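You operate a simulated robot arm through the tools that you are given. There is no shell and no other tool. Be economical: measure what you need, move in short steps, check, and stop when the job is done.

You are at the controls of a simulated two-armed robot. One attempt, no reset.

JOB
On the top of the small table, fold the green scarf in half.

The check looks at the end state, three seconds after you hand in, the way a careful person would. Anything else that was tipped, shoved, dropped, spilled or broken makes it a failure. Flat cloth is picked up by pressing the open fingertips on it (5 to 10 N) and closing them slowly along it; thin cloth reads only 2 to 8 mm in the jaws.

ROBOT AND FRAMES
Two 6-joint arms with two-finger grippers on one trunk, on a base that drives. Base frame: it is fixed to the floor where the robot stands at the start and does not move with it; the origin is under the middle of the robot, x ahead of it, y to its left, z up. Readings come in m, rad, newtons and seconds.
The left shoulder is at the start at [0.06, 0.143, 0.825], the right one opposite. With the tool pointing down near the work surface each hand reaches from about 0.32 to 0.72 m from the robot's upright axis, wherever it stands, measured 20 degrees to its own side. Places, roughly: top of the small table [0.6, 0.1, 0.7]. Payload 2.45 kg a hand.
Tool frame (each hand has its own): the origin (TCP) lies between the finger pads and is the grasp point; the fingertips stand 0.026 m ahead of it; z points along the fingers, y is the line along which they close. The gripper opens to 0.096 m. The gripper's body begins 0.069 m behind the TCP.
Orientation is told as [roll, pitch, yaw] about the base's x, y, z axes, in that order, counted from this pose: with the fingers straight down and closing along the base's y, the tool's x points along the base's -x, its y along +y and its z along -z.

CONTROLS
- The arms move only by the tool send_rows. It takes "left_increments", "right_increments" or both (then of equal length, played together; a hand with none holds still); each is a list of rows, each a list of 7 numbers: the shift along the base's x, y, z in m, then the turn, a rotation vector about the base's x, y, z in rad, then the gripper command, from -1 (fully open) to 1 (shut), values between in proportion. In form: [[x, y, z, wx, wy, wz, grip], ...]. A call has 1 to 8 rows; each row shifts and turns the commanded pose from where the row before left it. A row lasts 0.2 s, in which the tool goes at most 0.05 m and 0.15 rad; a call with a longer step from one row to the next is refused whole, and so is a gripper value outside its range. Where a pose cannot be reached the arm comes as near as it can. A force on the tool above 40 N (or 10 N above the force at the start of the call, whichever is more), or a blocked arm, ends the call early, and 0.2 s more pass. Each finger halts on what it meets, pressing with about 28 N; the grip force reading is that of the motor and also rises with nothing between the fingers. The clock runs only during rows and for 0.2 s after the last one: add rows that do not move to give the fingers time. It gives the time, the measured TCP pose, the force on the tool (base axes), the opening and the grip force at its end, in the units of the frame above (readings bear some noise), with the torque about the TCP (base axes, N m) and any sound that the robot's microphone picked up, and new pictures: "pictures" is both (left out), scene, wrist or none (wrist: the cameras of the hands that moved).
- Cameras (640 x 400 px; columns grow to the right, rows downward): "scene" is now at [0.1304, 0.0038, 1.4205]; the picture's right is [0.06, -1.00, 0.00], its down [-0.83, -0.05, -0.56] and it looks along [0.56, 0.03, -0.83] (base axes); focal length 251 px, centre (320, 200). "left" rides on the left gripper at [0.082, -0.003, -0.098] in its tool frame; the picture's right is [0.04, 1.00, 0.00], its down [-0.73, 0.03, -0.68] and it looks along [-0.68, 0.03, 0.73] (tool axes); focal length 256 px, centre (320, 200). "right" rides on the right gripper at [0.082, 0.003, -0.098] in its tool frame; the picture's right is [-0.04, 1.00, 0.00], its down [-0.73, -0.03, -0.68] and it looks along [-0.68, -0.03, 0.73] (tool axes); focal length 256 px, centre (320, 200). There is no depth. A picture from a camera that has moved, and an enlarged one, comes with that camera's place and axes in the base frame and with its lens.
- slide_trunk(by): slides the trunk up (or, below 0, down) by that many m; the arms and the scene camera ride with it, the base frame stays. It gives what a move gives, with no picture.
- drive_base(legs): drives the robot by 1 to 6 legs, each [ahead, turn to the left] in m and rad, along the robot's own axes; the way and the turn of a leg run together, so that a leg with both is an arc; at most 1.5 m and 3.142 rad a leg. The arms and the cameras ride along, it lands a little off, and it stops where it bumps. It gives what a move gives, and a new picture of the scene camera.
- head_to(pan, tilt): turns the head with the scene camera to pan (to the left, within 1.501 rad either way) and tilt (down, from -0.506 to 1.204), counted from straight ahead of the robot. It gives what a move gives, and a new picture of the scene camera.
- enlarge(camera, box): a new picture of the part [left, top, right, bottom] of that camera's present view, enlarged. The clock stands still meanwhile.
- close_job(): hands the job in; it is judged then, once.

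Go step by step. Nothing tells you exact positions but the pictures and the camera data: compare them with the known pose of the tool, close in by small moves and look again before you grip or let go. The budget is 120 turns and 260 pictures, counting those below and the enlarged ones. Unless the task says otherwise, let go and move clear before handing in.

The tools are called after ">>>" by a JSON object that holds its "fn" and its "kwargs". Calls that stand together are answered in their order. send_rows: Moves the arms, as the interface text tells. Its arguments: {"type":"object","properties":{"left_increments":{"type":"array","items":{"type":"array","items":{"type":"number"}}},"right_increments":{"type":"array","items":{"type":"array","items":{"type":"number"}}},"pictures":{"type":"string","enum":["both","scene","wrist","none"]}},"required":[]} The other tools are called the same way: slide_trunk (by) slides the trunk up or down; drive_base (legs) drives the base; head_to (pan, tilt) turns the head that bears the scene camera; enlarge (camera, box) takes an enlarged picture of a part of a camera's view; close_job () hands the job in.

At the start:

```text
time_s: 0.0
left_eef_pos: [0.4694, 0.3345, 0.8473]
left_tool_rot: [0.0, -0.003, -0.006]
left_force: [0.1, -0.6, -0.6]
left_torque: [0.0, -0.03, 0.02]
left_width: 0.0958
left_grasp_force: 0.2
right_eef_pos: [0.3656, -0.0645, 0.8359]
right_tool_rot: [0.0, 0.002, -0.007]
right_force: [1.3, 0.5, -0.3]
right_torque: [0.02, 0.0, 0.03]
right_width: 0.0959
right_grasp_force: 0.0
trunk travel left (down, up): [-0.45, 0.14]
robot x, y, heading: [-0.0023, 0.0006, 0.0]
head pan, tilt: [0.061, 0.976]
```

scene: 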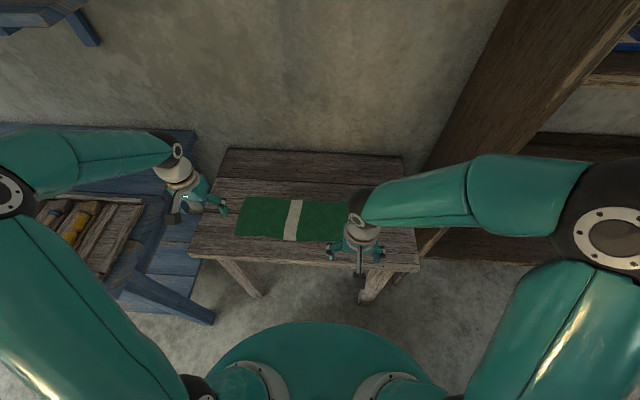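
right: 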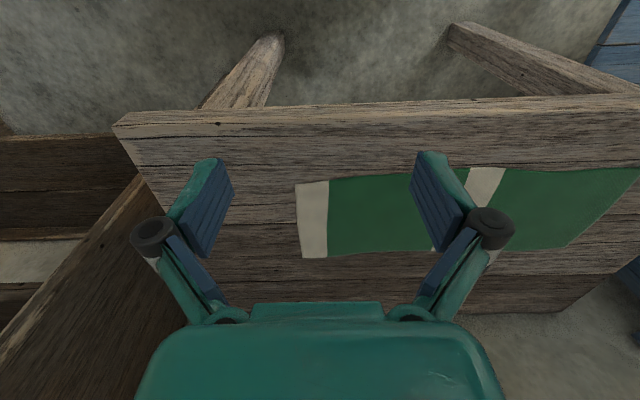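
left: 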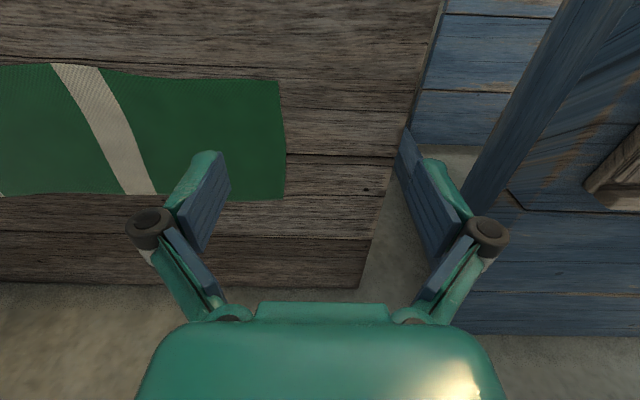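

The green scarf lies flat, long axis along y: the left end is at y≈0.294, the right end at y≈-0.10, and x runs from 0.47 to 0.615. I'll fold it end to end with the left hand, so I park the right hand out of the way and bring the left hand above the left end.

>>> {"fn": "send_rows", "kwargs": {"left_increments": [[0.018, -0.017, -0.01, 0, 0, 0, 0.167], [0.018, -0.017, -0.015, 0, 0, 0, 0.167], [0.018, -0.017, -0.02, 0, 0, 0, 0.167], [0.017, -0.0175, -0.022, 0, 0, 0, 0.167], [0, 0, 0, 0, 0, 0, 0.167], [0, 0, 0, 0, 0, 0, 0.167]], "right_increments": [[-0.01, -0.03, 0.02, 0, 0, 0, 0], [-0.01, -0.03, 0.02, 0, 0, 0, 0], [-0.01, -0.03, 0.02, 0, 0, 0, 0], [-0.01, -0.03, 0.02, 0, 0, 0, 0], [0, -0.03, 0.02, 0, 0, 0, 0], [0, -0.03, 0.0, 0, 0, 0, 0]]}}

```text
time_s: 1.4
left_eef_pos: [0.5385, 0.2654, 0.779]
left_tool_rot: [-0.001, -0.001, -0.007]
left_force: [-0.5, -0.9, 0.1]
left_torque: [-0.01, 0.0, -0.02]
left_width: 0.0397
left_grasp_force: 0.0
right_eef_pos: [0.3264, -0.2435, 0.9372]
right_tool_rot: [0.0, 0.004, -0.005]
right_force: [0.0, -0.4, -0.6]
right_torque: [-0.01, -0.02, 0.0]
right_width: 0.048
right_grasp_force: 0.0
trunk travel left (down, up): [-0.45, 0.14]
robot x, y, heading: [0.0013, -0.006, -0.001]
head pan, tilt: [0.061, 0.976]
camera scene: at [0.1306, 0.0035, 1.4205], right [0.06, -1.0, 0.0], down [-0.83, -0.05, -0.56], along [0.56, 0.03, -0.83], focal length 251 px, centre (320, 200)
camera right: at [0.243, -0.2387, 1.0357], right [0.05, 1.0, 0.0], down [0.73, -0.03, 0.68], along [0.68, -0.03, -0.74], focal length 256 px, centre (320, 200)
camera left: at [0.457, 0.2625, 0.8774], right [-0.03, 1.0, 0.0], down [0.73, 0.02, 0.68], along [0.68, 0.02, -0.73], focal length 256 px, centre (320, 200)
```

scene: 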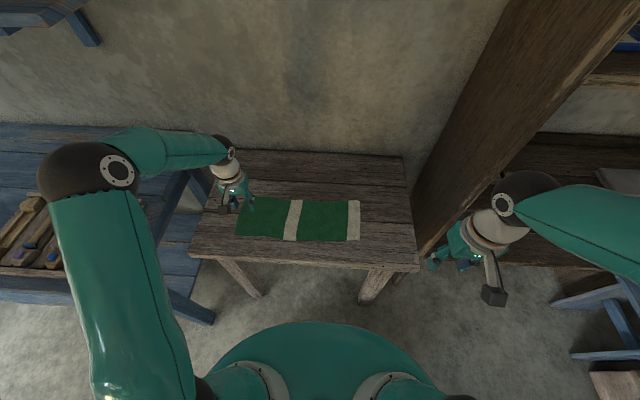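
right: 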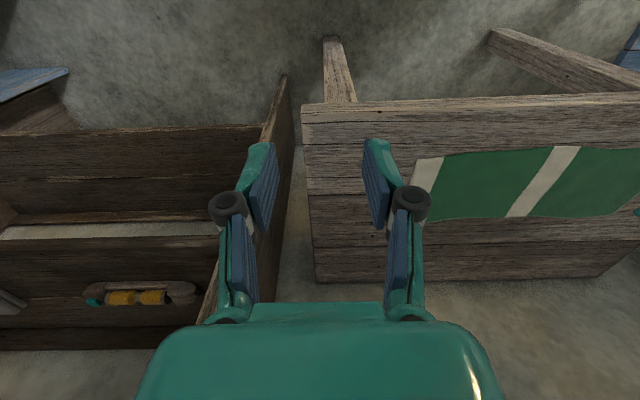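
left: 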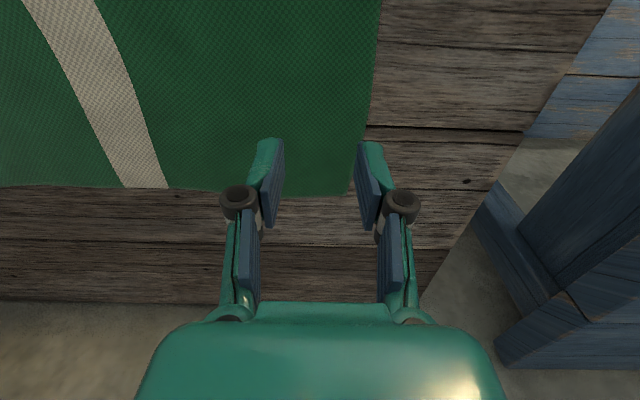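

The left edge is at y≈0.295 and the fingers are centred across its width. Next I descend gently until they touch.

>>> {"fn": "send_rows", "kwargs": {"left_increments": [[0.002, -0.004, -0.015, 0, 0, 0, 0.167], [0, 0, -0.015, 0, 0, 0, 0.167], [0, 0, -0.01, 0, 0, 0, 0.167], [0, 0, -0.006, 0, 0, 0, 0.167], [0, 0, -0.003, 0, 0, 0, 0.167], [0, 0, 0, 0, 0, 0, 0.167]], "pictures": "wrist"}}

```text
time_s: 2.8
left_eef_pos: [0.5421, 0.2621, 0.7324]
left_tool_rot: [0.002, -0.001, -0.008]
left_force: [0.8, 0.9, 1.0]
left_torque: [0.02, -0.02, -0.03]
left_width: 0.0401
left_grasp_force: 0.2
right_eef_pos: [0.3268, -0.2437, 0.9358]
right_tool_rot: [0.0, 0.001, -0.007]
right_force: [0.5, -0.4, -0.5]
right_torque: [0.03, -0.03, 0.02]
right_width: 0.0482
right_grasp_force: 0.2
trunk travel left (down, up): [-0.45, 0.14]
robot x, y, heading: [0.0007, 0.0009, -0.005]
head pan, tilt: [0.061, 0.976]
camera left: at [0.459, 0.2591, 0.8307], right [-0.03, 1.0, 0.0], down [0.73, 0.02, 0.68], along [0.68, 0.02, -0.73], focal length 256 px, centre (320, 200)
```

left: 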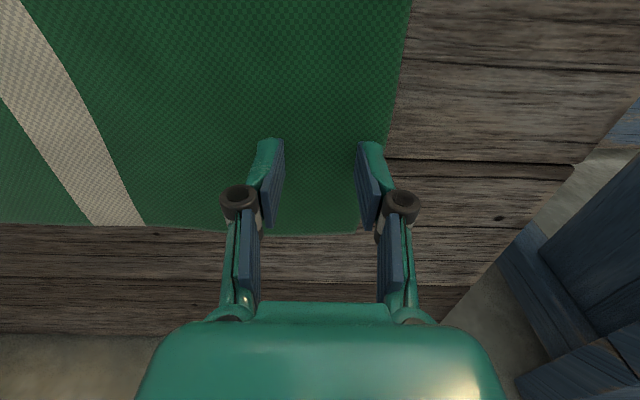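

>>> {"fn": "send_rows", "kwargs": {"left_increments": [[0, -0.003, -0.002, 0, 0, 0, 0.167], [0, 0, -0.002, 0, 0, 0, 0.167], [0, 0, -0.002, 0, 0, 0, 0.167], [0, 0, 0, 0, 0, 0, 0.167]], "pictures": "none"}}

```text
time_s: 3.8
left_eef_pos: [0.5419, 0.2594, 0.7265]
left_tool_rot: [0.0, -0.004, -0.005]
left_force: [-0.1, 0.8, 10.7]
left_torque: [0.23, 0.02, -0.02]
left_width: 0.0399
left_grasp_force: 3.9
right_eef_pos: [0.3247, -0.2423, 0.936]
right_tool_rot: [0.001, 0.0, -0.007]
right_force: [0.4, 0.2, -0.2]
right_torque: [-0.01, 0.01, 0.0]
right_width: 0.048
right_grasp_force: 0.0
trunk travel left (down, up): [-0.45, 0.14]
robot x, y, heading: [0.0024, -0.0018, 0.004]
head pan, tilt: [0.061, 0.976]
```

Only the outer finger is pressing, so I level the hand a little.

>>> {"fn": "send_rows", "kwargs": {"left_increments": [[0, 0, -0.0003, 0.02, 0, 0, 0.167], [0, 0, 0, 0, 0, 0, 0.167]], "pictures": "wrist"}}

```text
time_s: 4.4
left_eef_pos: [0.5399, 0.2593, 0.727]
left_tool_rot: [0.02, -0.004, -0.007]
left_force: [2.1, -0.5, 12.5]
left_torque: [-0.31, -0.08, 0.02]
left_width: 0.0406
left_grasp_force: 0.6
right_eef_pos: [0.3252, -0.243, 0.9371]
right_tool_rot: [0.003, 0.0, -0.007]
right_force: [-0.8, 0.0, -0.2]
right_torque: [0.02, -0.01, -0.01]
right_width: 0.0482
right_grasp_force: 0.0
trunk travel left (down, up): [-0.45, 0.14]
robot x, y, heading: [0.0051, -0.0008, -0.003]
head pan, tilt: [0.061, 0.976]
camera left: at [0.4583, 0.2544, 0.8249], right [-0.03, 1.0, 0.02], down [0.73, 0.01, 0.68], along [0.68, 0.04, -0.73], focal length 256 px, centre (320, 200)
```

left: 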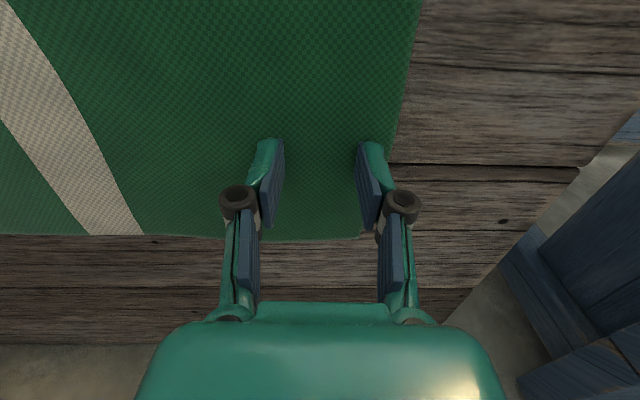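

Now I tilt it back halfway, ease the force to about 8 N and close slowly.

>>> {"fn": "send_rows", "kwargs": {"left_increments": [[0, 0, 0.0002, -0.009, 0, 0, 0.167], [0, 0, 0, 0, 0, 0, 0.25], [0, 0, 0, 0, 0, 0, 0.35], [0, 0, 0, 0, 0, 0, 0.45], [0, 0, 0, 0, 0, 0, 0.55], [0, 0, 0, 0, 0, 0, 0.65]], "pictures": "wrist"}}

```text
time_s: 5.8
left_eef_pos: [0.5403, 0.2604, 0.7269]
left_tool_rot: [0.013, -0.004, -0.006]
left_force: [0.4, -1.2, 20.5]
left_torque: [-0.09, -0.01, -0.01]
left_width: 0.0176
left_grasp_force: 0.2
right_eef_pos: [0.3242, -0.2436, 0.9358]
right_tool_rot: [0.002, 0.002, -0.007]
right_force: [0.2, -0.2, 0.1]
right_torque: [0.0, -0.02, 0.0]
right_width: 0.0481
right_grasp_force: 0.1
trunk travel left (down, up): [-0.45, 0.14]
robot x, y, heading: [0.0031, -0.0002, -0.007]
head pan, tilt: [0.061, 0.976]
camera left: at [0.4581, 0.2557, 0.8251], right [-0.03, 1.0, 0.01], down [0.73, 0.02, 0.68], along [0.68, 0.03, -0.73], focal length 256 px, centre (320, 200)
```

left: 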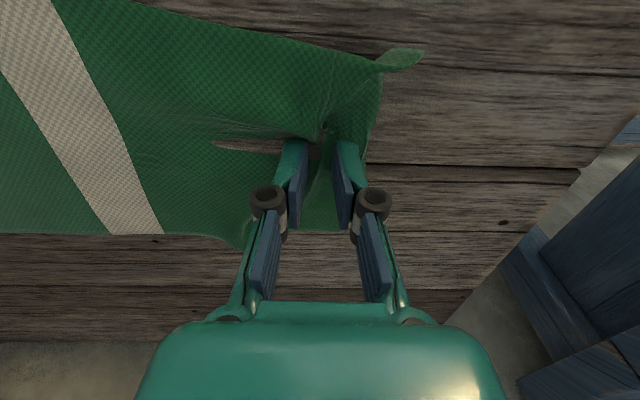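

The cloth crumpled under too much force. I open again while easing the pressure and take another look.

>>> {"fn": "send_rows", "kwargs": {"left_increments": [[0, 0, 0.0, 0, 0, 0, 0.5], [0, 0, 0, 0, 0, 0, 0.35], [0, 0, 0, 0, 0, 0, 0.2], [0, 0, 0, 0, 0, 0, 0.1], [0, 0, 0, 0, 0, 0, 0.0], [0, 0, 0.01, 0, 0, 0, 0.0], [0, 0, 0.05, 0, 0, 0, 0.0]], "pictures": "both"}}

```text
time_s: 7.4
left_eef_pos: [0.5428, 0.2587, 0.7857]
left_tool_rot: [0.009, -0.002, -0.008]
left_force: [-1.3, -0.4, 0.0]
left_torque: [0.02, 0.04, -0.05]
left_width: 0.0481
left_grasp_force: 0.1
right_eef_pos: [0.3252, -0.2427, 0.9369]
right_tool_rot: [-0.001, 0.0, -0.007]
right_force: [-0.6, -0.3, -0.3]
right_torque: [0.03, -0.01, -0.04]
right_width: 0.0483
right_grasp_force: 0.0
trunk travel left (down, up): [-0.45, 0.14]
robot x, y, heading: [-0.0017, 0.0023, -0.002]
head pan, tilt: [0.061, 0.976]
camera scene: at [0.1294, 0.0035, 1.4206], right [0.06, -1.0, 0.0], down [-0.83, -0.05, -0.56], along [0.56, 0.03, -0.83], focal length 251 px, centre (320, 200)
camera left: at [0.4593, 0.2542, 0.8839], right [-0.03, 1.0, 0.01], down [0.73, 0.02, 0.68], along [0.68, 0.03, -0.73], focal length 256 px, centre (320, 200)
```

scene: 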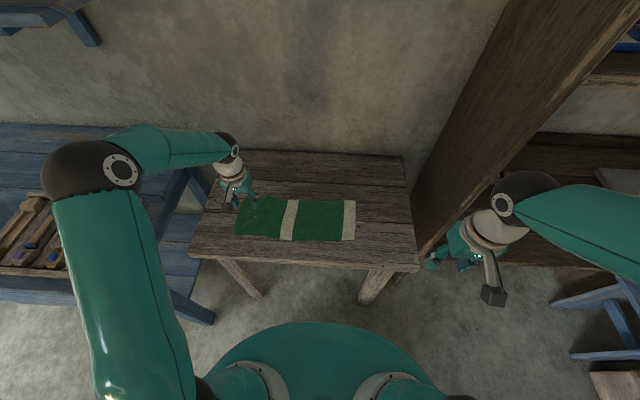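
left: 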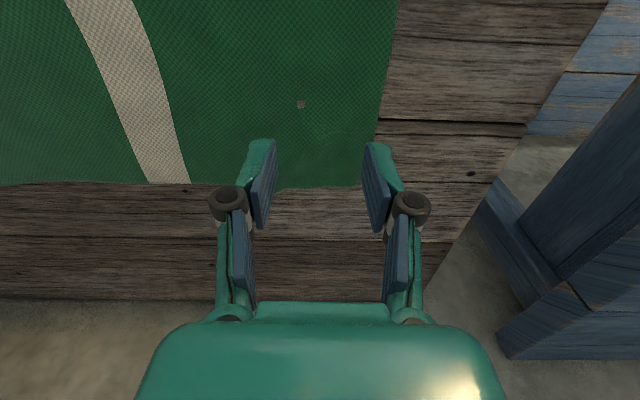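

The scarf sprang back flat, with its edge now at y≈0.300. I retry with a narrower opening and a lighter press.

>>> {"fn": "send_rows", "kwargs": {"left_increments": [[0, 0.0133, -0.02, 0, 0, 0, 0.375], [0, 0, -0.02, 0, 0, 0, 0.375], [0, 0, -0.012, 0, 0, 0, 0.375], [0, 0, -0.0045, 0, 0, 0, 0.375], [0, 0, 0, 0, 0, 0, 0.375]], "pictures": "wrist"}}

```text
time_s: 8.6
left_eef_pos: [0.5417, 0.2728, 0.7283]
left_tool_rot: [0.011, -0.001, -0.007]
left_force: [0.2, 0.0, 0.1]
left_torque: [-0.02, -0.03, -0.02]
left_width: 0.0301
left_grasp_force: 0.1
right_eef_pos: [0.3263, -0.2435, 0.9356]
right_tool_rot: [0.0, 0.001, -0.008]
right_force: [-0.5, 0.3, 0.1]
right_torque: [-0.01, -0.03, -0.01]
right_width: 0.0482
right_grasp_force: 0.0
trunk travel left (down, up): [-0.45, 0.14]
robot x, y, heading: [0.0021, 0.003, -0.002]
head pan, tilt: [0.061, 0.976]
camera left: at [0.4597, 0.2682, 0.8266], right [-0.03, 1.0, 0.01], down [0.73, 0.02, 0.68], along [0.68, 0.03, -0.73], focal length 256 px, centre (320, 200)
```

left: 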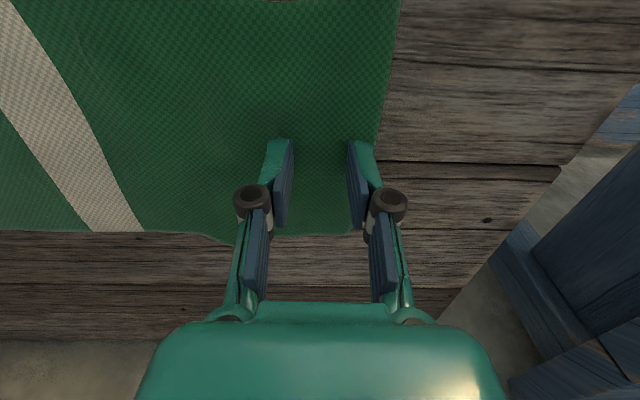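

>>> {"fn": "send_rows", "kwargs": {"left_increments": [[0, 0, -0.0012, 0, 0, 0, 0.375], [0, 0, 0, 0, 0, 0, 0.375]], "pictures": "none"}}

```text
time_s: 9.2
left_eef_pos: [0.5427, 0.2727, 0.7279]
left_tool_rot: [0.009, -0.001, -0.007]
left_force: [0.8, -0.8, 1.3]
left_torque: [0.02, 0.02, -0.02]
left_width: 0.0302
left_grasp_force: 0.3
right_eef_pos: [0.3265, -0.2435, 0.9367]
right_tool_rot: [0.001, 0.003, -0.007]
right_force: [-0.1, 0.1, 0.4]
right_torque: [0.0, 0.02, 0.03]
right_width: 0.0481
right_grasp_force: 0.0
trunk travel left (down, up): [-0.45, 0.14]
robot x, y, heading: [-0.0005, 0.003, 0.001]
head pan, tilt: [0.061, 0.976]
```

>>> {"fn": "send_rows", "kwargs": {"left_increments": [[0, 0, -0.0006, 0, 0, 0, 0.375], [0, 0, 0, 0, 0, 0, 0.375]], "pictures": "none"}}

```text
time_s: 9.8
left_eef_pos: [0.5415, 0.2716, 0.7276]
left_tool_rot: [0.011, -0.004, -0.008]
left_force: [-0.7, -0.1, 8.4]
left_torque: [-0.07, 0.01, 0.02]
left_width: 0.0305
left_grasp_force: 0.5
right_eef_pos: [0.3251, -0.2436, 0.9371]
right_tool_rot: [0.001, -0.001, -0.007]
right_force: [-0.5, 0.0, 0.5]
right_torque: [-0.02, -0.02, 0.02]
right_width: 0.048
right_grasp_force: 0.0
trunk travel left (down, up): [-0.45, 0.14]
robot x, y, heading: [-0.0022, 0.0, -0.0]
head pan, tilt: [0.061, 0.976]
```

The press is 8.4 N and balanced, so I close slowly.

>>> {"fn": "send_rows", "kwargs": {"left_increments": [[0, 0, 0, 0, 0, 0, 0.45], [0, 0, 0, 0, 0, 0, 0.54], [0, 0, 0.0002, 0, 0, 0, 0.63], [0, 0, 0.0002, 0, 0, 0, 0.72], [0, 0, 0.0002, 0, 0, 0, 0.81], [0, 0, 0.0002, 0, 0, 0, 0.9], [0, 0, 0, 0, 0, 0, 1], [0, 0, 0, 0, 0, 0, 1]], "pictures": "wrist"}}

```text
time_s: 11.6
left_eef_pos: [0.5412, 0.2733, 0.7277]
left_tool_rot: [0.011, -0.002, -0.006]
left_force: [0.9, 0.1, 4.7]
left_torque: [0.0, -0.03, -0.07]
left_width: 0.0008
left_grasp_force: 25.8
right_eef_pos: [0.3273, -0.243, 0.9379]
right_tool_rot: [0.0, 0.001, -0.009]
right_force: [0.3, -0.6, -0.2]
right_torque: [0.01, 0.0, -0.01]
right_width: 0.0482
right_grasp_force: 0.1
trunk travel left (down, up): [-0.45, 0.14]
robot x, y, heading: [0.0012, -0.0057, -0.007]
head pan, tilt: [0.061, 0.976]
camera left: at [0.4594, 0.2688, 0.8263], right [-0.03, 1.0, 0.01], down [0.73, 0.02, 0.68], along [0.68, 0.03, -0.73], focal length 256 px, centre (320, 200)
```

left: 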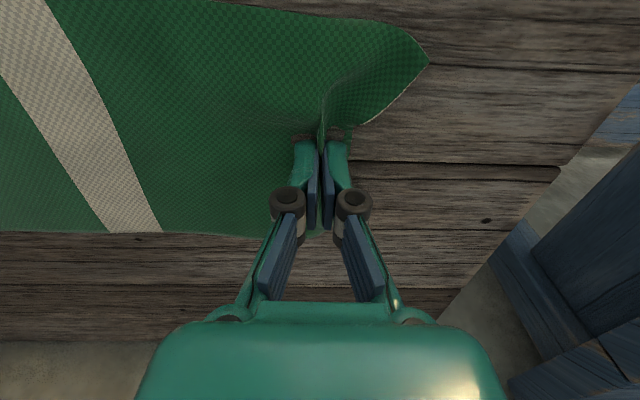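

The width reads only 0.8 mm, so the hold is doubtful. I test with a small lift.

>>> {"fn": "send_rows", "kwargs": {"left_increments": [[0, 0, 0.01, 0, 0, 0, 1], [0, 0, 0.015, 0, 0, 0, 1], [0, -0.005, 0.015, 0, 0, 0, 1], [0, 0, 0, 0, 0, 0, 1]], "pictures": "wrist"}}

```text
time_s: 12.6
left_eef_pos: [0.5411, 0.2667, 0.7687]
left_tool_rot: [0.01, -0.002, -0.005]
left_force: [-0.2, -0.3, 0.1]
left_torque: [0.22, -0.07, 0.02]
left_width: 0.0006
left_grasp_force: 24.3
right_eef_pos: [0.3265, -0.2429, 0.9367]
right_tool_rot: [0.001, 0.002, -0.007]
right_force: [0.1, 0.3, -0.7]
right_torque: [0.0, 0.01, -0.04]
right_width: 0.048
right_grasp_force: 0.1
trunk travel left (down, up): [-0.45, 0.14]
robot x, y, heading: [-0.003, -0.0005, 0.001]
head pan, tilt: [0.061, 0.976]
camera left: at [0.4595, 0.2631, 0.8667], right [-0.03, 1.0, 0.01], down [0.73, 0.02, 0.68], along [0.68, 0.03, -0.73], focal length 256 px, centre (320, 200)
```

left: 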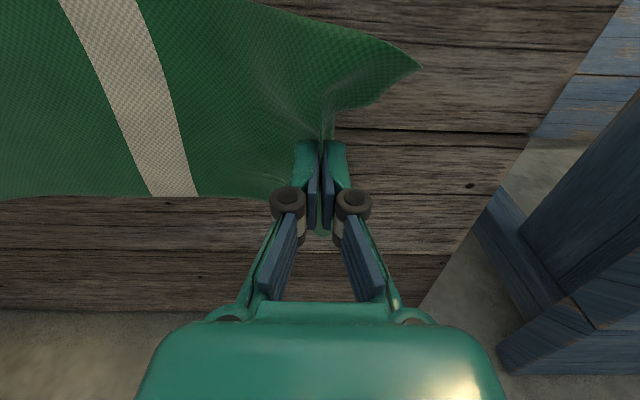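

>>> {"fn": "enlarge", "kwargs": {"camera": "scene", "box": [190, 140, 390, 265]}}

```text
3.20 times, centred on (290, 202) of scene
camera zoom: at [0.1304, 0.0038, 1.4205], right [0.06, -1.0, 0.0], down [-0.83, -0.05, -0.56], along [0.56, 0.03, -0.83], focal length 804 px, centre (416, 192)
```

zoom: 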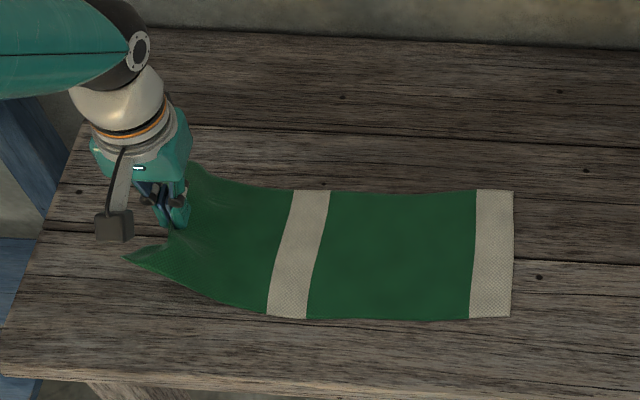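

The scarf is held, with a short tail past the pinch. I'll carry it in a low arc to the right, rolling the hand so the tail turns over too.

>>> {"fn": "send_rows", "kwargs": {"left_increments": [[0, -0.02, 0.012, 0.06, 0, 0, 1], [0, -0.025, 0.012, 0.06, 0, 0, 1], [0, -0.025, 0.012, 0.06, 0, 0, 1], [0, -0.025, 0.01, 0.07, 0, 0, 1], [0, -0.025, 0.008, 0.07, 0, 0, 1], [0, -0.025, 0.004, 0.07, 0, 0, 1], [0, -0.025, 0, 0.07, 0, 0, 1], [0, 0, 0, 0, 0, 0, 1]], "pictures": "both"}}

```text
time_s: 14.4
left_eef_pos: [0.541, 0.0974, 0.8243]
left_tool_rot: [0.471, 0.002, -0.006]
left_force: [0.7, 0.5, -1.3]
left_torque: [0.06, 0.02, 0.05]
left_width: 0.0057
left_grasp_force: 36.0
right_eef_pos: [0.3254, -0.243, 0.937]
right_tool_rot: [-0.001, -0.001, -0.007]
right_force: [0.4, -0.6, 0.2]
right_torque: [0.02, -0.02, -0.02]
right_width: 0.048
right_grasp_force: 0.0
trunk travel left (down, up): [-0.45, 0.14]
robot x, y, heading: [-0.0001, -0.0018, 0.001]
head pan, tilt: [0.061, 0.976]
camera scene: at [0.1301, 0.0037, 1.4206], right [0.06, -1.0, 0.0], down [-0.83, -0.05, -0.56], along [0.56, 0.03, -0.83], focal length 251 px, centre (320, 200)
camera left: at [0.4588, 0.05, 0.9109], right [-0.03, 0.89, 0.45], down [0.73, -0.29, 0.62], along [0.68, 0.35, -0.64], focal length 256 px, centre (320, 200)
```

scene: 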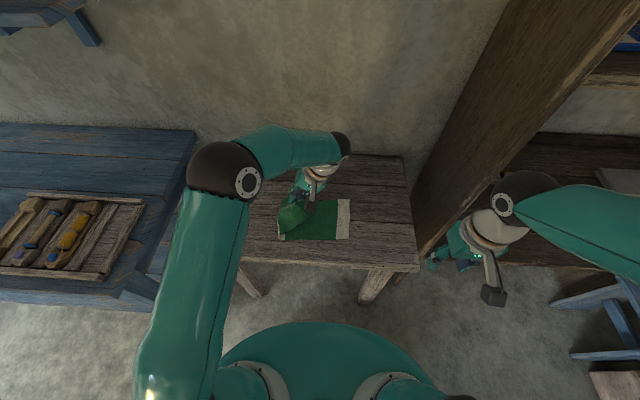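
left: 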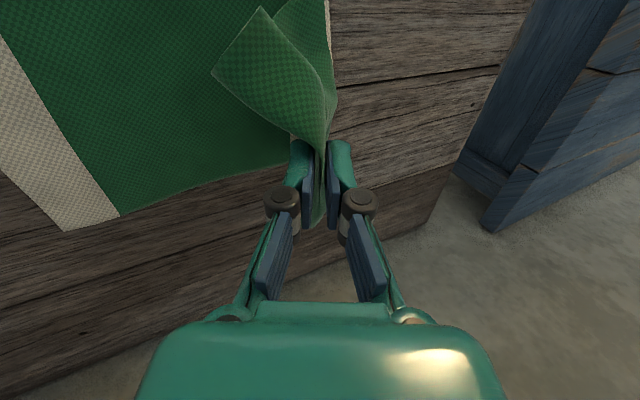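

The fold is forming well, so I continue the arc.

>>> {"fn": "send_rows", "kwargs": {"left_increments": [[0, -0.025, -0.004, 0.08, 0, 0, 1], [0, -0.025, -0.006, 0.08, 0, 0, 1], [0, -0.025, -0.01, 0.08, 0, 0, 1], [0, -0.025, -0.012, 0.08, 0, 0, 1], [0, -0.02, -0.012, 0.08, 0, 0, 1], [0, -0.015, -0.01, 0.08, 0, 0, 1], [0, 0, 0, 0, 0, 0, 1]], "pictures": "both"}}

>>> {"fn": "enlarge", "kwargs": {"camera": "scene", "box": [230, 140, 430, 265]}}

```text
time_s: 15.7
left_eef_pos: [0.5656, 0.0642, 0.7651]
left_tool_rot: [0.875, 0.037, 0.184]
left_force: [0.0, -0.4, 0.1]
left_torque: [-0.02, -0.03, -0.01]
left_width: 0.0027
left_grasp_force: 25.5
left hand out of reach, approached as far as the arm can: row 6
right_eef_pos: [0.325, -0.2433, 0.9346]
right_tool_rot: [0.0, 0.002, -0.008]
right_force: [0.1, -0.4, -0.5]
right_torque: [0.03, -0.02, -0.03]
right_width: 0.0481
right_grasp_force: 0.0
trunk travel left (down, up): [-0.45, 0.14]
robot x, y, heading: [0.0, 0.0017, -0.004]
head pan, tilt: [0.061, 0.976]
stopped in row 6 (left hand): the arm was blocked; the commanded pose is now the measured one
camera scene: at [0.1296, 0.0037, 1.417], right [0.06, -1.0, 0.0], down [-0.83, -0.05, -0.56], along [0.56, 0.03, -0.83], focal length 251 px, centre (320, 200)
camera left: at [0.5011, -0.0257, 0.8287], right [-0.13, 0.63, 0.77], down [0.83, -0.36, 0.43], along [0.54, 0.69, -0.48], focal length 256 px, centre (320, 200)
```

scene: 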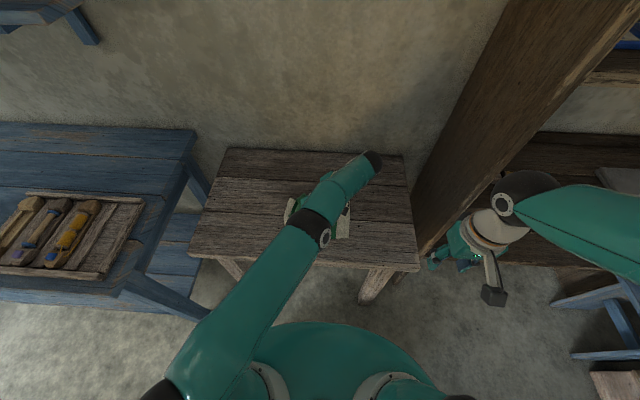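
left: 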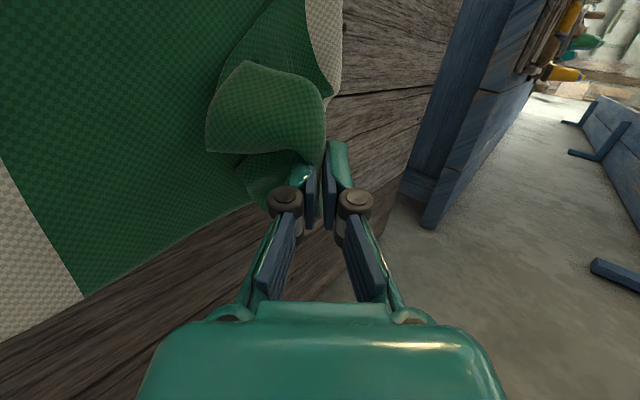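

```text
3.20 times, centred on (330, 202) of scene
camera zoom: at [0.1296, 0.0037, 1.417], right [0.06, -1.0, 0.0], down [-0.83, -0.05, -0.56], along [0.56, 0.03, -0.83], focal length 804 px, centre (288, 192)
```

zoom: 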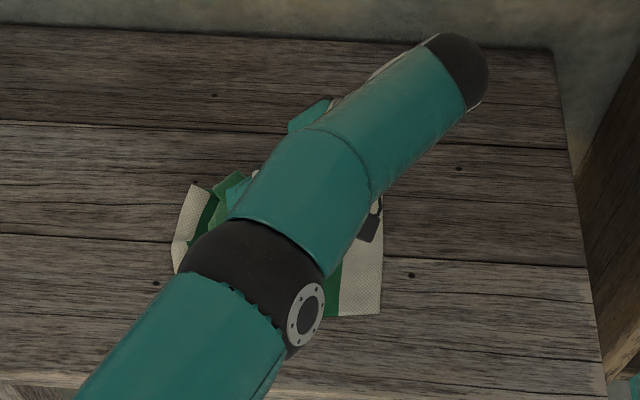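

The arm hit its limit at that roll and bent low. I back off to a smaller roll and a bit higher.

>>> {"fn": "send_rows", "kwargs": {"left_increments": [[-0.005, 0.005, 0.012, -0.06, -0.01, -0.046, 1], [-0.005, 0.0, 0.012, -0.06, -0.01, -0.046, 1], [-0.005, 0.0, 0.012, -0.06, -0.01, -0.046, 1], [-0.005, 0.0, 0.01, -0.06, -0.01, -0.046, 1], [-0.004, 0.0, 0.008, -0.06, 0, 0, 1], [0, 0, 0, -0.06, 0, 0, 1], [0, 0, 0, 0, 0, 0, 1]], "pictures": "both"}}

```text
time_s: 17.3
left_eef_pos: [0.5405, 0.0691, 0.8218]
left_tool_rot: [0.51, 0.02, -0.013]
left_force: [-0.2, -2.0, 2.5]
left_torque: [0.13, 0.0, 0.02]
left_width: 0.0011
left_grasp_force: 23.7
right_eef_pos: [0.3252, -0.243, 0.9362]
right_tool_rot: [0.001, 0.003, -0.006]
right_force: [-0.6, 0.3, 0.6]
right_torque: [-0.03, 0.0, 0.02]
right_width: 0.0481
right_grasp_force: 0.1
trunk travel left (down, up): [-0.45, 0.14]
robot x, y, heading: [0.0028, -0.0026, 0.001]
head pan, tilt: [0.061, 0.976]
camera scene: at [0.1303, 0.0037, 1.4205], right [0.06, -1.0, 0.0], down [-0.83, -0.05, -0.56], along [0.56, 0.03, -0.83], focal length 251 px, centre (320, 200)
camera left: at [0.4595, 0.0188, 0.9065], right [-0.02, 0.87, 0.49], down [0.74, -0.32, 0.59], along [0.67, 0.37, -0.64], focal length 256 px, centre (320, 200)
```

scene: 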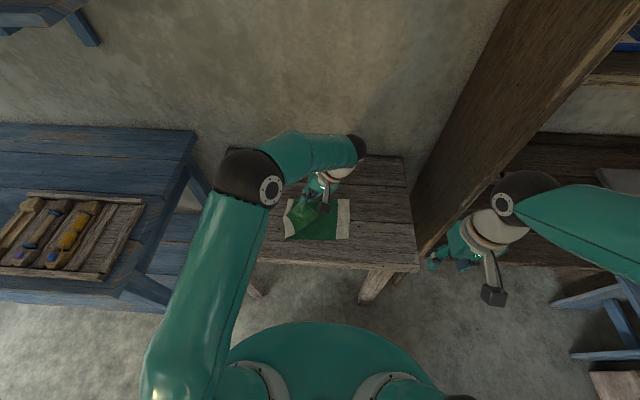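
left: 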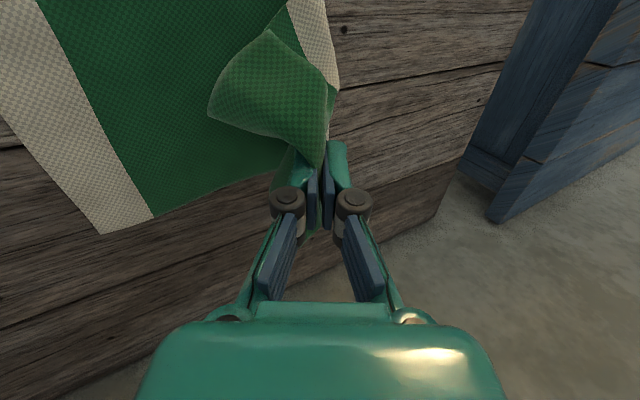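

>>> {"fn": "send_rows", "kwargs": {"left_increments": [[0, -0.025, 0, -0.02, 0, 0, 1], [0, -0.025, 0, -0.02, 0, 0, 1], [0, -0.025, -0.005, -0.02, 0, 0, 1], [0, -0.025, -0.005, -0.02, 0, 0, 1], [0, -0.02, -0.005, 0, 0, 0, 1], [0, 0, 0, 0, 0, 0, 1]], "pictures": "both"}}

>>> {"fn": "enlarge", "kwargs": {"camera": "scene", "box": [230, 140, 430, 265]}}

```text
time_s: 18.7
left_eef_pos: [0.5508, -0.0354, 0.8193]
left_tool_rot: [0.417, 0.006, 0.017]
left_force: [-0.5, 1.1, -3.3]
left_torque: [0.0, -0.07, 0.01]
left_width: 0.0008
left_grasp_force: 25.4
right_eef_pos: [0.3253, -0.2436, 0.9396]
right_tool_rot: [0.0, 0.002, -0.006]
right_force: [-0.5, 0.1, -0.5]
right_torque: [-0.01, 0.03, 0.04]
right_width: 0.0479
right_grasp_force: 0.1
trunk travel left (down, up): [-0.45, 0.14]
robot x, y, heading: [-0.0017, 0.0013, 0.001]
head pan, tilt: [0.061, 0.976]
camera scene: at [0.1303, 0.0039, 1.4226], right [0.06, -1.0, 0.0], down [-0.83, -0.05, -0.56], along [0.56, 0.03, -0.83], focal length 251 px, centre (320, 200)
camera left: at [0.4704, -0.0804, 0.9078], right [-0.05, 0.91, 0.41], down [0.74, -0.24, 0.63], along [0.67, 0.33, -0.66], focal length 256 px, centre (320, 200)
```

scene: 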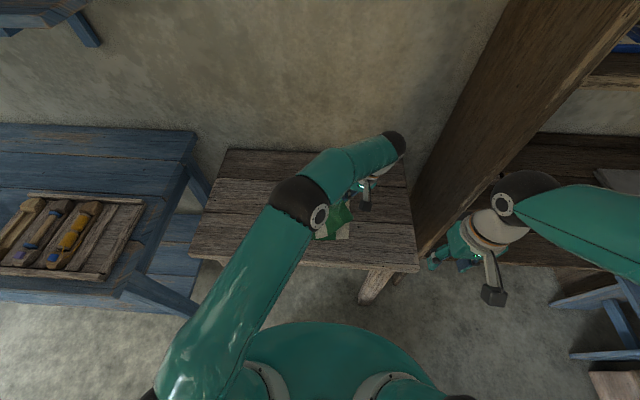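
left: 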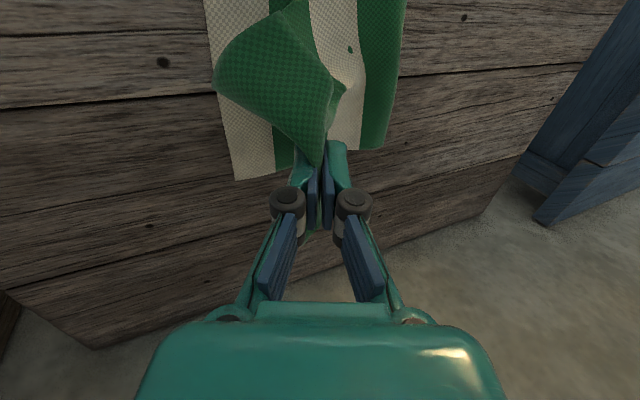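

```text
3.20 times, centred on (330, 202) of scene
camera zoom: at [0.1303, 0.0039, 1.4226], right [0.06, -1.0, 0.0], down [-0.83, -0.05, -0.56], along [0.56, 0.03, -0.83], focal length 804 px, centre (288, 192)
```

zoom: 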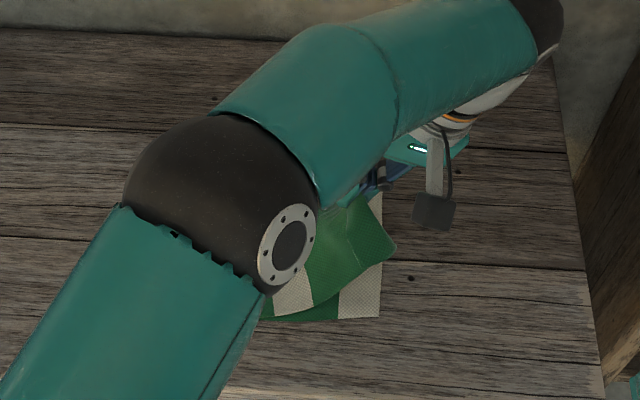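

The fold looks good: the white right end stayed at y≈-0.07 and the left end is almost over it. Next I lower the hand.

>>> {"fn": "send_rows", "kwargs": {"left_increments": [[-0.004, -0.006, -0.015, 0, 0, 0, 1], [-0.004, -0.006, -0.015, 0, 0, 0, 1], [-0.002, -0.005, -0.015, 0, 0, 0, 1], [0, 0, -0.012, 0, 0, 0, 1], [0, 0, -0.008, 0, 0, 0, 1], [0, 0, 0, 0, 0, 0, 1]], "pictures": "both"}}

>>> {"fn": "enlarge", "kwargs": {"camera": "scene", "box": [230, 140, 430, 265]}}

```text
time_s: 20.3
left_eef_pos: [0.5524, -0.0332, 0.7431]
left_tool_rot: [0.413, 0.019, 0.064]
left_force: [-0.4, -0.2, -1.6]
left_torque: [-0.03, 0.04, -0.02]
left_width: 0.0016
left_grasp_force: 23.8
right_eef_pos: [0.3258, -0.2429, 0.9337]
right_tool_rot: [-0.002, 0.001, -0.007]
right_force: [-0.5, -0.1, 0.6]
right_torque: [0.0, 0.04, 0.0]
right_width: 0.0481
right_grasp_force: 0.1
trunk travel left (down, up): [-0.45, 0.14]
robot x, y, heading: [-0.0007, -0.0009, -0.004]
head pan, tilt: [0.061, 0.976]
stopped in row 6 (left hand): the arm was blocked; the commanded pose is now the measured one
camera scene: at [0.1307, 0.0041, 1.4173], right [0.06, -1.0, 0.0], down [-0.83, -0.05, -0.56], along [0.56, 0.03, -0.83], focal length 251 px, centre (320, 200)
camera left: at [0.4748, -0.0811, 0.8334], right [-0.09, 0.91, 0.4], down [0.76, -0.2, 0.62], along [0.64, 0.36, -0.67], focal length 256 px, centre (320, 200)
```

scene: 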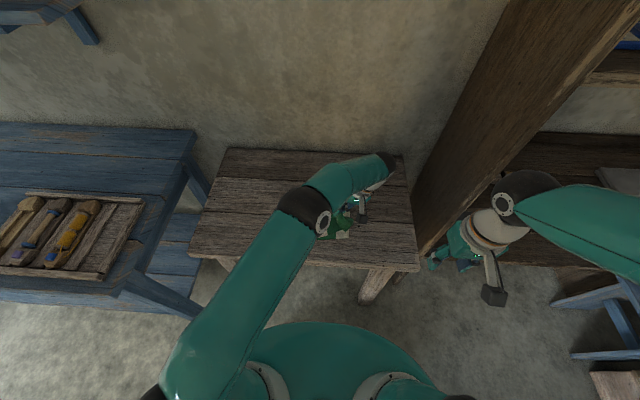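
left: 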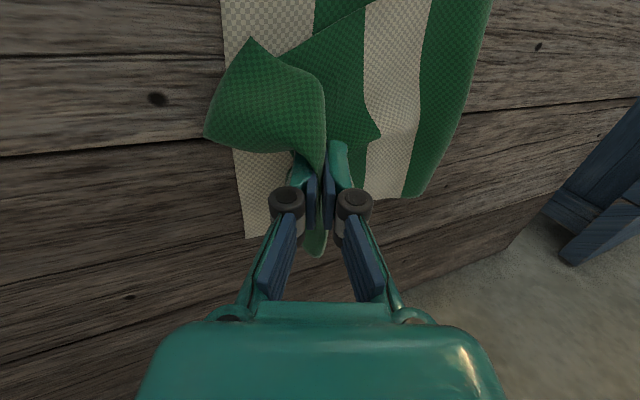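

```text
3.20 times, centred on (330, 202) of scene
camera zoom: at [0.1307, 0.0041, 1.4173], right [0.06, -1.0, 0.0], down [-0.83, -0.05, -0.56], along [0.56, 0.03, -0.83], focal length 804 px, centre (288, 192)
```

zoom: 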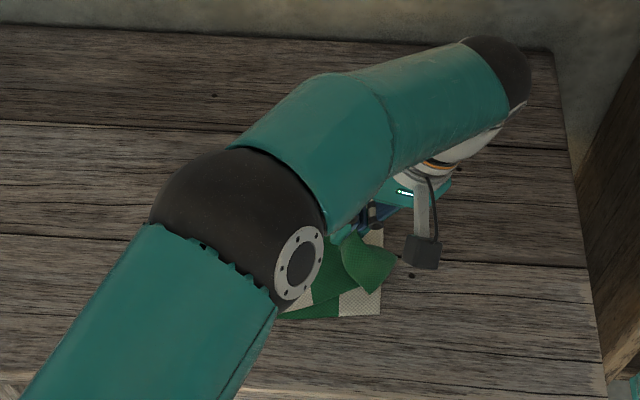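

The end edge is about aligned and hangs 1–2 cm above the lower layer. I release slowly and look.

>>> {"fn": "send_rows", "kwargs": {"left_increments": [[0, 0, 0, 0, 0, 0, 0.8], [0, 0, 0, 0, 0, 0, 0.65], [0, 0, 0, 0, 0, 0, 0.55], [0, 0, 0, 0, 0, 0, 0.5], [0, 0, 0, 0, 0, 0, 0.5]], "pictures": "wrist"}}

```text
time_s: 21.5
left_eef_pos: [0.5513, -0.0325, 0.7413]
left_tool_rot: [0.419, 0.023, 0.065]
left_force: [0.2, -0.6, 0.1]
left_torque: [-0.03, 0.0, -0.04]
left_width: 0.0237
left_grasp_force: 0.1
right_eef_pos: [0.3258, -0.2417, 0.9367]
right_tool_rot: [0.0, 0.001, -0.008]
right_force: [0.4, -0.2, 0.6]
right_torque: [0.06, -0.04, 0.0]
right_width: 0.0481
right_grasp_force: 0.1
trunk travel left (down, up): [-0.45, 0.14]
robot x, y, heading: [0.0023, -0.0017, -0.002]
head pan, tilt: [0.061, 0.976]
camera left: at [0.4736, -0.0809, 0.8326], right [-0.09, 0.91, 0.41], down [0.76, -0.2, 0.61], along [0.64, 0.36, -0.68], focal length 256 px, centre (320, 200)
```

left: 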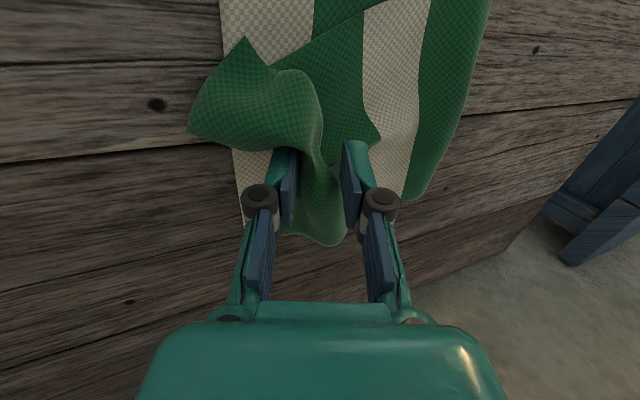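

>>> {"fn": "send_rows", "kwargs": {"left_increments": [[0, 0, 0.0, -0.05, 0, 0, 0.45], [0, 0, 0.006, -0.05, 0, 0, 0.45], [0, 0, 0.01, -0.05, 0, 0, 0.45], [0, 0, 0.015, 0, 0, 0, 0.45], [0, 0, 0.02, 0, 0, 0, 0.45], [0, 0, 0.02, 0, 0, 0, 0.45], [0, 0, 0.02, 0, 0, 0, 0.45]], "pictures": "wrist"}}

```text
time_s: 23.1
left_eef_pos: [0.5489, -0.0367, 0.8368]
left_tool_rot: [0.266, 0.026, 0.053]
left_force: [0.7, -0.2, 0.2]
left_torque: [0.0, -0.04, -0.01]
left_width: 0.0267
left_grasp_force: 0.1
right_eef_pos: [0.3251, -0.2433, 0.9374]
right_tool_rot: [0.0, 0.002, -0.007]
right_force: [-0.4, 0.2, -1.3]
right_torque: [0.0, 0.0, 0.01]
right_width: 0.0479
right_grasp_force: 0.1
trunk travel left (down, up): [-0.45, 0.14]
robot x, y, heading: [-0.0035, -0.0018, 0.0]
head pan, tilt: [0.061, 0.976]
camera left: at [0.4712, -0.0707, 0.9322], right [-0.08, 0.96, 0.27], down [0.76, -0.11, 0.64], along [0.65, 0.25, -0.72], focal length 256 px, centre (320, 200)
```

left: 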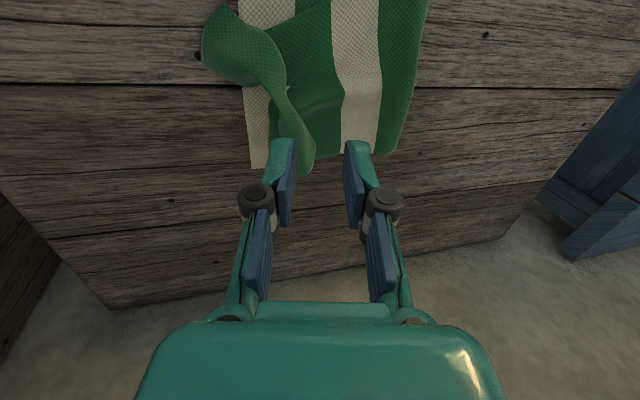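

Now I move the left arm back to the left so I can see the result clearly.

>>> {"fn": "send_rows", "kwargs": {"left_increments": [[-0.01, 0.045, 0.01, -0.04, 0, 0, 0.45], [-0.01, 0.045, 0.01, -0.04, 0, 0, 0.45], [-0.01, 0.045, 0.01, -0.04, 0, 0, 0.45], [-0.01, 0.045, 0, -0.04, 0, 0, 0.45], [-0.01, 0.045, 0, -0.04, 0, 0, 0.45], [-0.01, 0.045, 0, -0.04, 0, 0, 0.45], [-0.01, 0.045, 0, -0.03, 0, 0, 0.45], [0, 0.045, 0, 0, 0, 0, 0.45]], "pictures": "none"}}

>>> {"fn": "enlarge", "kwargs": {"camera": "scene", "box": [250, 165, 410, 265]}}

```text
time_s: 24.9
left_eef_pos: [0.4788, 0.327, 0.867]
left_tool_rot: [-0.003, 0.042, 0.043]
left_force: [0.5, 0.3, 0.3]
left_torque: [0.0, 0.02, 0.0]
left_width: 0.0265
left_grasp_force: 0.0
right_eef_pos: [0.3254, -0.242, 0.9364]
right_tool_rot: [0.0, 0.001, -0.007]
right_force: [-0.3, -0.2, -0.3]
right_torque: [0.01, -0.01, -0.02]
right_width: 0.0479
right_grasp_force: 0.1
trunk travel left (down, up): [-0.45, 0.14]
robot x, y, heading: [0.0002, 0.0012, -0.003]
head pan, tilt: [0.061, 0.976]
```

```text
4.00 times, centred on (330, 215) of scene
camera zoom: at [0.1305, 0.0044, 1.4205], right [0.06, -1.0, 0.0], down [-0.83, -0.05, -0.56], along [0.56, 0.03, -0.83], focal length 1005 px, centre (280, 140)
```

zoom: 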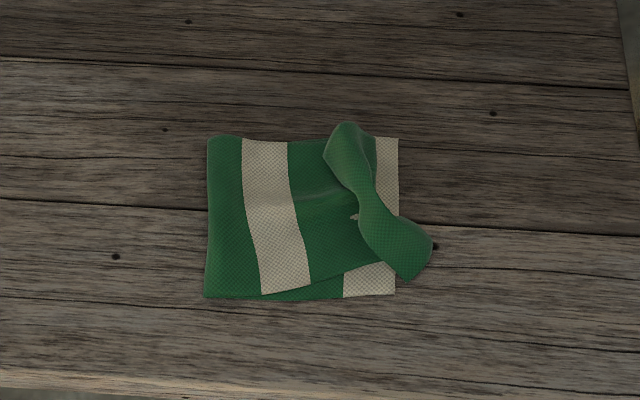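

>>> {"fn": "enlarge", "kwargs": {"camera": "scene", "box": [296, 190, 364, 245]}}

```text
7.27 times, centred on (330, 218) of scene
camera zoom: at [0.1305, 0.0044, 1.4205], right [0.06, -1.0, 0.0], down [-0.83, -0.05, -0.56], along [0.56, 0.03, -0.83], focal length 1828 px, centre (247, 73)
```

zoom: 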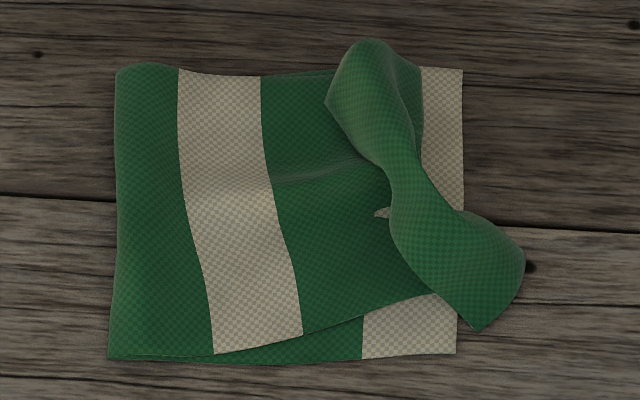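

The strip of about 4 cm beyond my pinch is flipped back on top of the top layer. I'll turn the left hand sideways with its fingers spread along x, then sweep the strip's free edge to the right.

>>> {"fn": "send_rows", "kwargs": {"left_increments": [[0.006, -0.024, 0, 0, 0, -0.134, -0.5], [0.006, -0.024, 0, 0, 0, -0.134, -0.77], [0.006, -0.024, 0, 0, 0, -0.134, -0.77], [0.006, -0.024, 0, 0, 0, -0.134, -0.77], [0.006, -0.024, 0, 0, 0, -0.134, -0.77], [0.006, -0.024, 0, 0, 0, -0.134, -0.77]], "pictures": "none"}}

>>> {"fn": "send_rows", "kwargs": {"left_increments": [[0.005, -0.024, 0, 0, 0, -0.134, -0.77], [0.005, -0.024, 0, 0, 0, -0.134, -0.77], [0.005, -0.024, 0, 0, 0, -0.134, -0.77], [0.005, -0.024, -0.01, 0, 0, -0.134, -0.77], [0.005, -0.024, -0.01, 0, 0, -0.134, -0.77], [0.003, -0.023, -0.01, 0, 0, -0.134, -0.77], [0, 0, 0, 0, 0, 0, -0.77]], "pictures": "both"}}

```text
time_s: 26.3
left_eef_pos: [0.515, 0.178, 0.8649]
left_tool_rot: [-0.002, 0.041, -0.761]
left_force: [0.3, 0.6, 0.3]
left_torque: [0.01, -0.01, 0.01]
left_width: 0.0851
left_grasp_force: 0.0
right_eef_pos: [0.325, -0.243, 0.937]
right_tool_rot: [0.0, 0.002, -0.006]
right_force: [-0.5, -0.4, -0.2]
right_torque: [-0.01, 0.01, 0.01]
right_width: 0.0482
right_grasp_force: 0.1
trunk travel left (down, up): [-0.45, 0.14]
robot x, y, heading: [-0.0009, -0.0008, 0.002]
head pan, tilt: [0.061, 0.976]
```

```text
time_s: 27.9
left_eef_pos: [0.5441, 0.0373, 0.8359]
left_tool_rot: [-0.001, 0.039, -1.567]
left_force: [0.0, 0.8, 0.5]
left_torque: [0.01, 0.02, 0.0]
left_width: 0.0849
left_grasp_force: 0.1
right_eef_pos: [0.3255, -0.2428, 0.9369]
right_tool_rot: [0.0, 0.003, -0.007]
right_force: [-0.7, 0.4, -0.7]
right_torque: [-0.01, 0.03, -0.02]
right_width: 0.0481
right_grasp_force: 0.0
trunk travel left (down, up): [-0.45, 0.14]
robot x, y, heading: [-0.0019, 0.001, 0.003]
head pan, tilt: [0.061, 0.976]
camera scene: at [0.1303, 0.0038, 1.4206], right [0.06, -1.0, 0.0], down [-0.83, -0.05, -0.56], along [0.56, 0.03, -0.83], focal length 251 px, centre (320, 200)
camera left: at [0.5394, 0.113, 0.9369], right [1.0, 0.04, 0.0], down [0.03, -0.76, 0.65], along [0.03, -0.65, -0.76], focal length 256 px, centre (320, 200)
```

scene: 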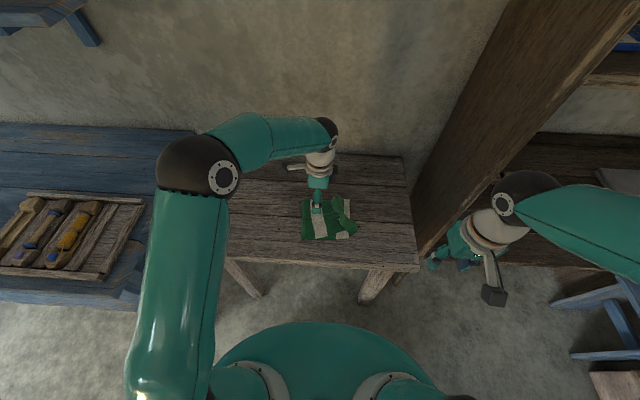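
left: 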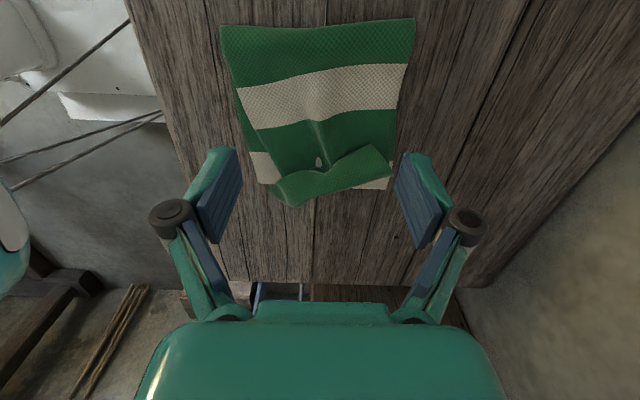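

>>> {"fn": "enlarge", "kwargs": {"camera": "left", "box": [210, 80, 430, 218]}}

```text
2.90 times, centred on (320, 149) of left
camera zoom: at [0.5394, 0.113, 0.9369], right [1.0, 0.04, 0.0], down [0.03, -0.76, 0.65], along [0.03, -0.65, -0.76], focal length 742 px, centre (320, 348)
```

zoom: 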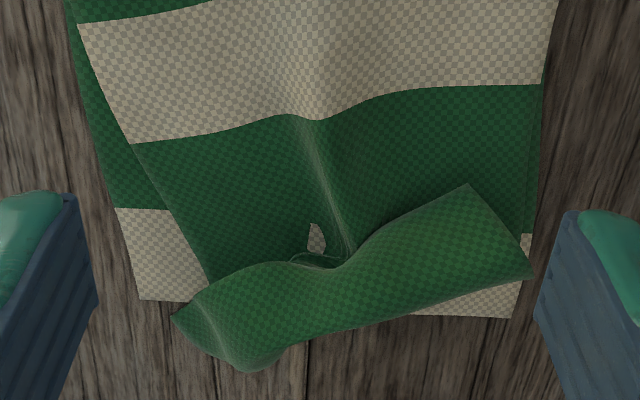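

Now a light vertical sweep to the right just above the top layer.

>>> {"fn": "send_rows", "kwargs": {"left_increments": [[0, 0, -0.03, 0, 0, 0, -0.25], [0, 0, -0.03, 0, 0, 0, -0.25], [0, 0, -0.03, 0, 0, 0, -0.25], [0, 0, -0.0135, 0, 0, 0, -0.25], [0, 0, 0, 0, 0, 0, -0.25]], "pictures": "wrist"}}

```text
time_s: 29.1
left_eef_pos: [0.5443, 0.0353, 0.733]
left_tool_rot: [-0.003, 0.041, -1.566]
left_force: [-0.6, 0.2, 1.0]
left_torque: [0.0, -0.01, 0.03]
left_width: 0.0604
left_grasp_force: 0.0
right_eef_pos: [0.326, -0.2431, 0.9372]
right_tool_rot: [-0.001, 0.002, -0.007]
right_force: [0.1, 0.1, 0.4]
right_torque: [0.03, -0.01, 0.0]
right_width: 0.0479
right_grasp_force: 0.1
trunk travel left (down, up): [-0.45, 0.14]
robot x, y, heading: [0.0007, -0.0017, -0.007]
head pan, tilt: [0.061, 0.976]
camera left: at [0.5393, 0.113, 0.8336], right [1.0, 0.05, 0.0], down [0.04, -0.76, 0.65], along [0.03, -0.65, -0.76], focal length 256 px, centre (320, 200)
```

left: 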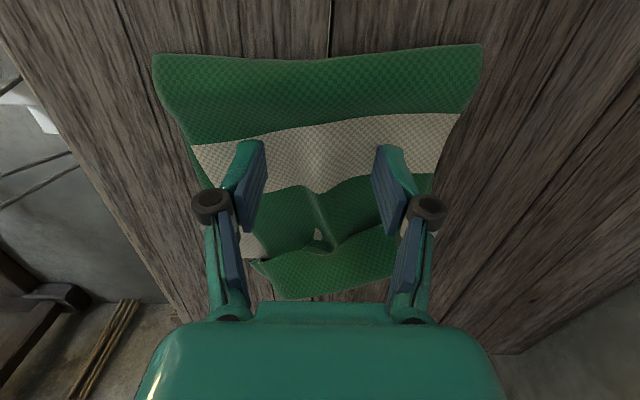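

>>> {"fn": "send_rows", "kwargs": {"left_increments": [[0, -0.018, 0, 0, 0, 0, -0.25], [0, -0.018, 0, 0, 0, 0, -0.25], [0, -0.018, 0, 0, 0, 0, -0.25], [0, -0.018, 0, 0, 0, 0, -0.25], [0, -0.018, 0, 0, 0, 0, -0.25], [0, 0, 0, 0, 0, 0, -0.25]], "pictures": "wrist"}}

```text
time_s: 30.5
left_eef_pos: [0.5439, -0.0535, 0.7326]
left_tool_rot: [-0.002, 0.042, -1.566]
left_force: [0.5, -0.4, -0.4]
left_torque: [-0.01, 0.0, 0.01]
left_width: 0.0601
left_grasp_force: 0.0
right_eef_pos: [0.325, -0.2422, 0.9369]
right_tool_rot: [0.001, 0.001, -0.007]
right_force: [0.1, 0.3, 0.4]
right_torque: [0.01, 0.01, 0.04]
right_width: 0.0479
right_grasp_force: 0.2
trunk travel left (down, up): [-0.45, 0.14]
robot x, y, heading: [-0.0011, 0.0005, 0.003]
head pan, tilt: [0.061, 0.976]
camera left: at [0.5405, 0.0231, 0.8341], right [1.0, 0.05, 0.0], down [0.04, -0.76, 0.65], along [0.03, -0.65, -0.76], focal length 256 px, centre (320, 200)
```

left: 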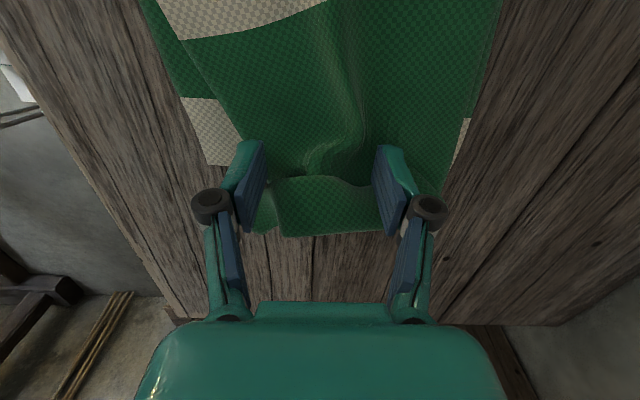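

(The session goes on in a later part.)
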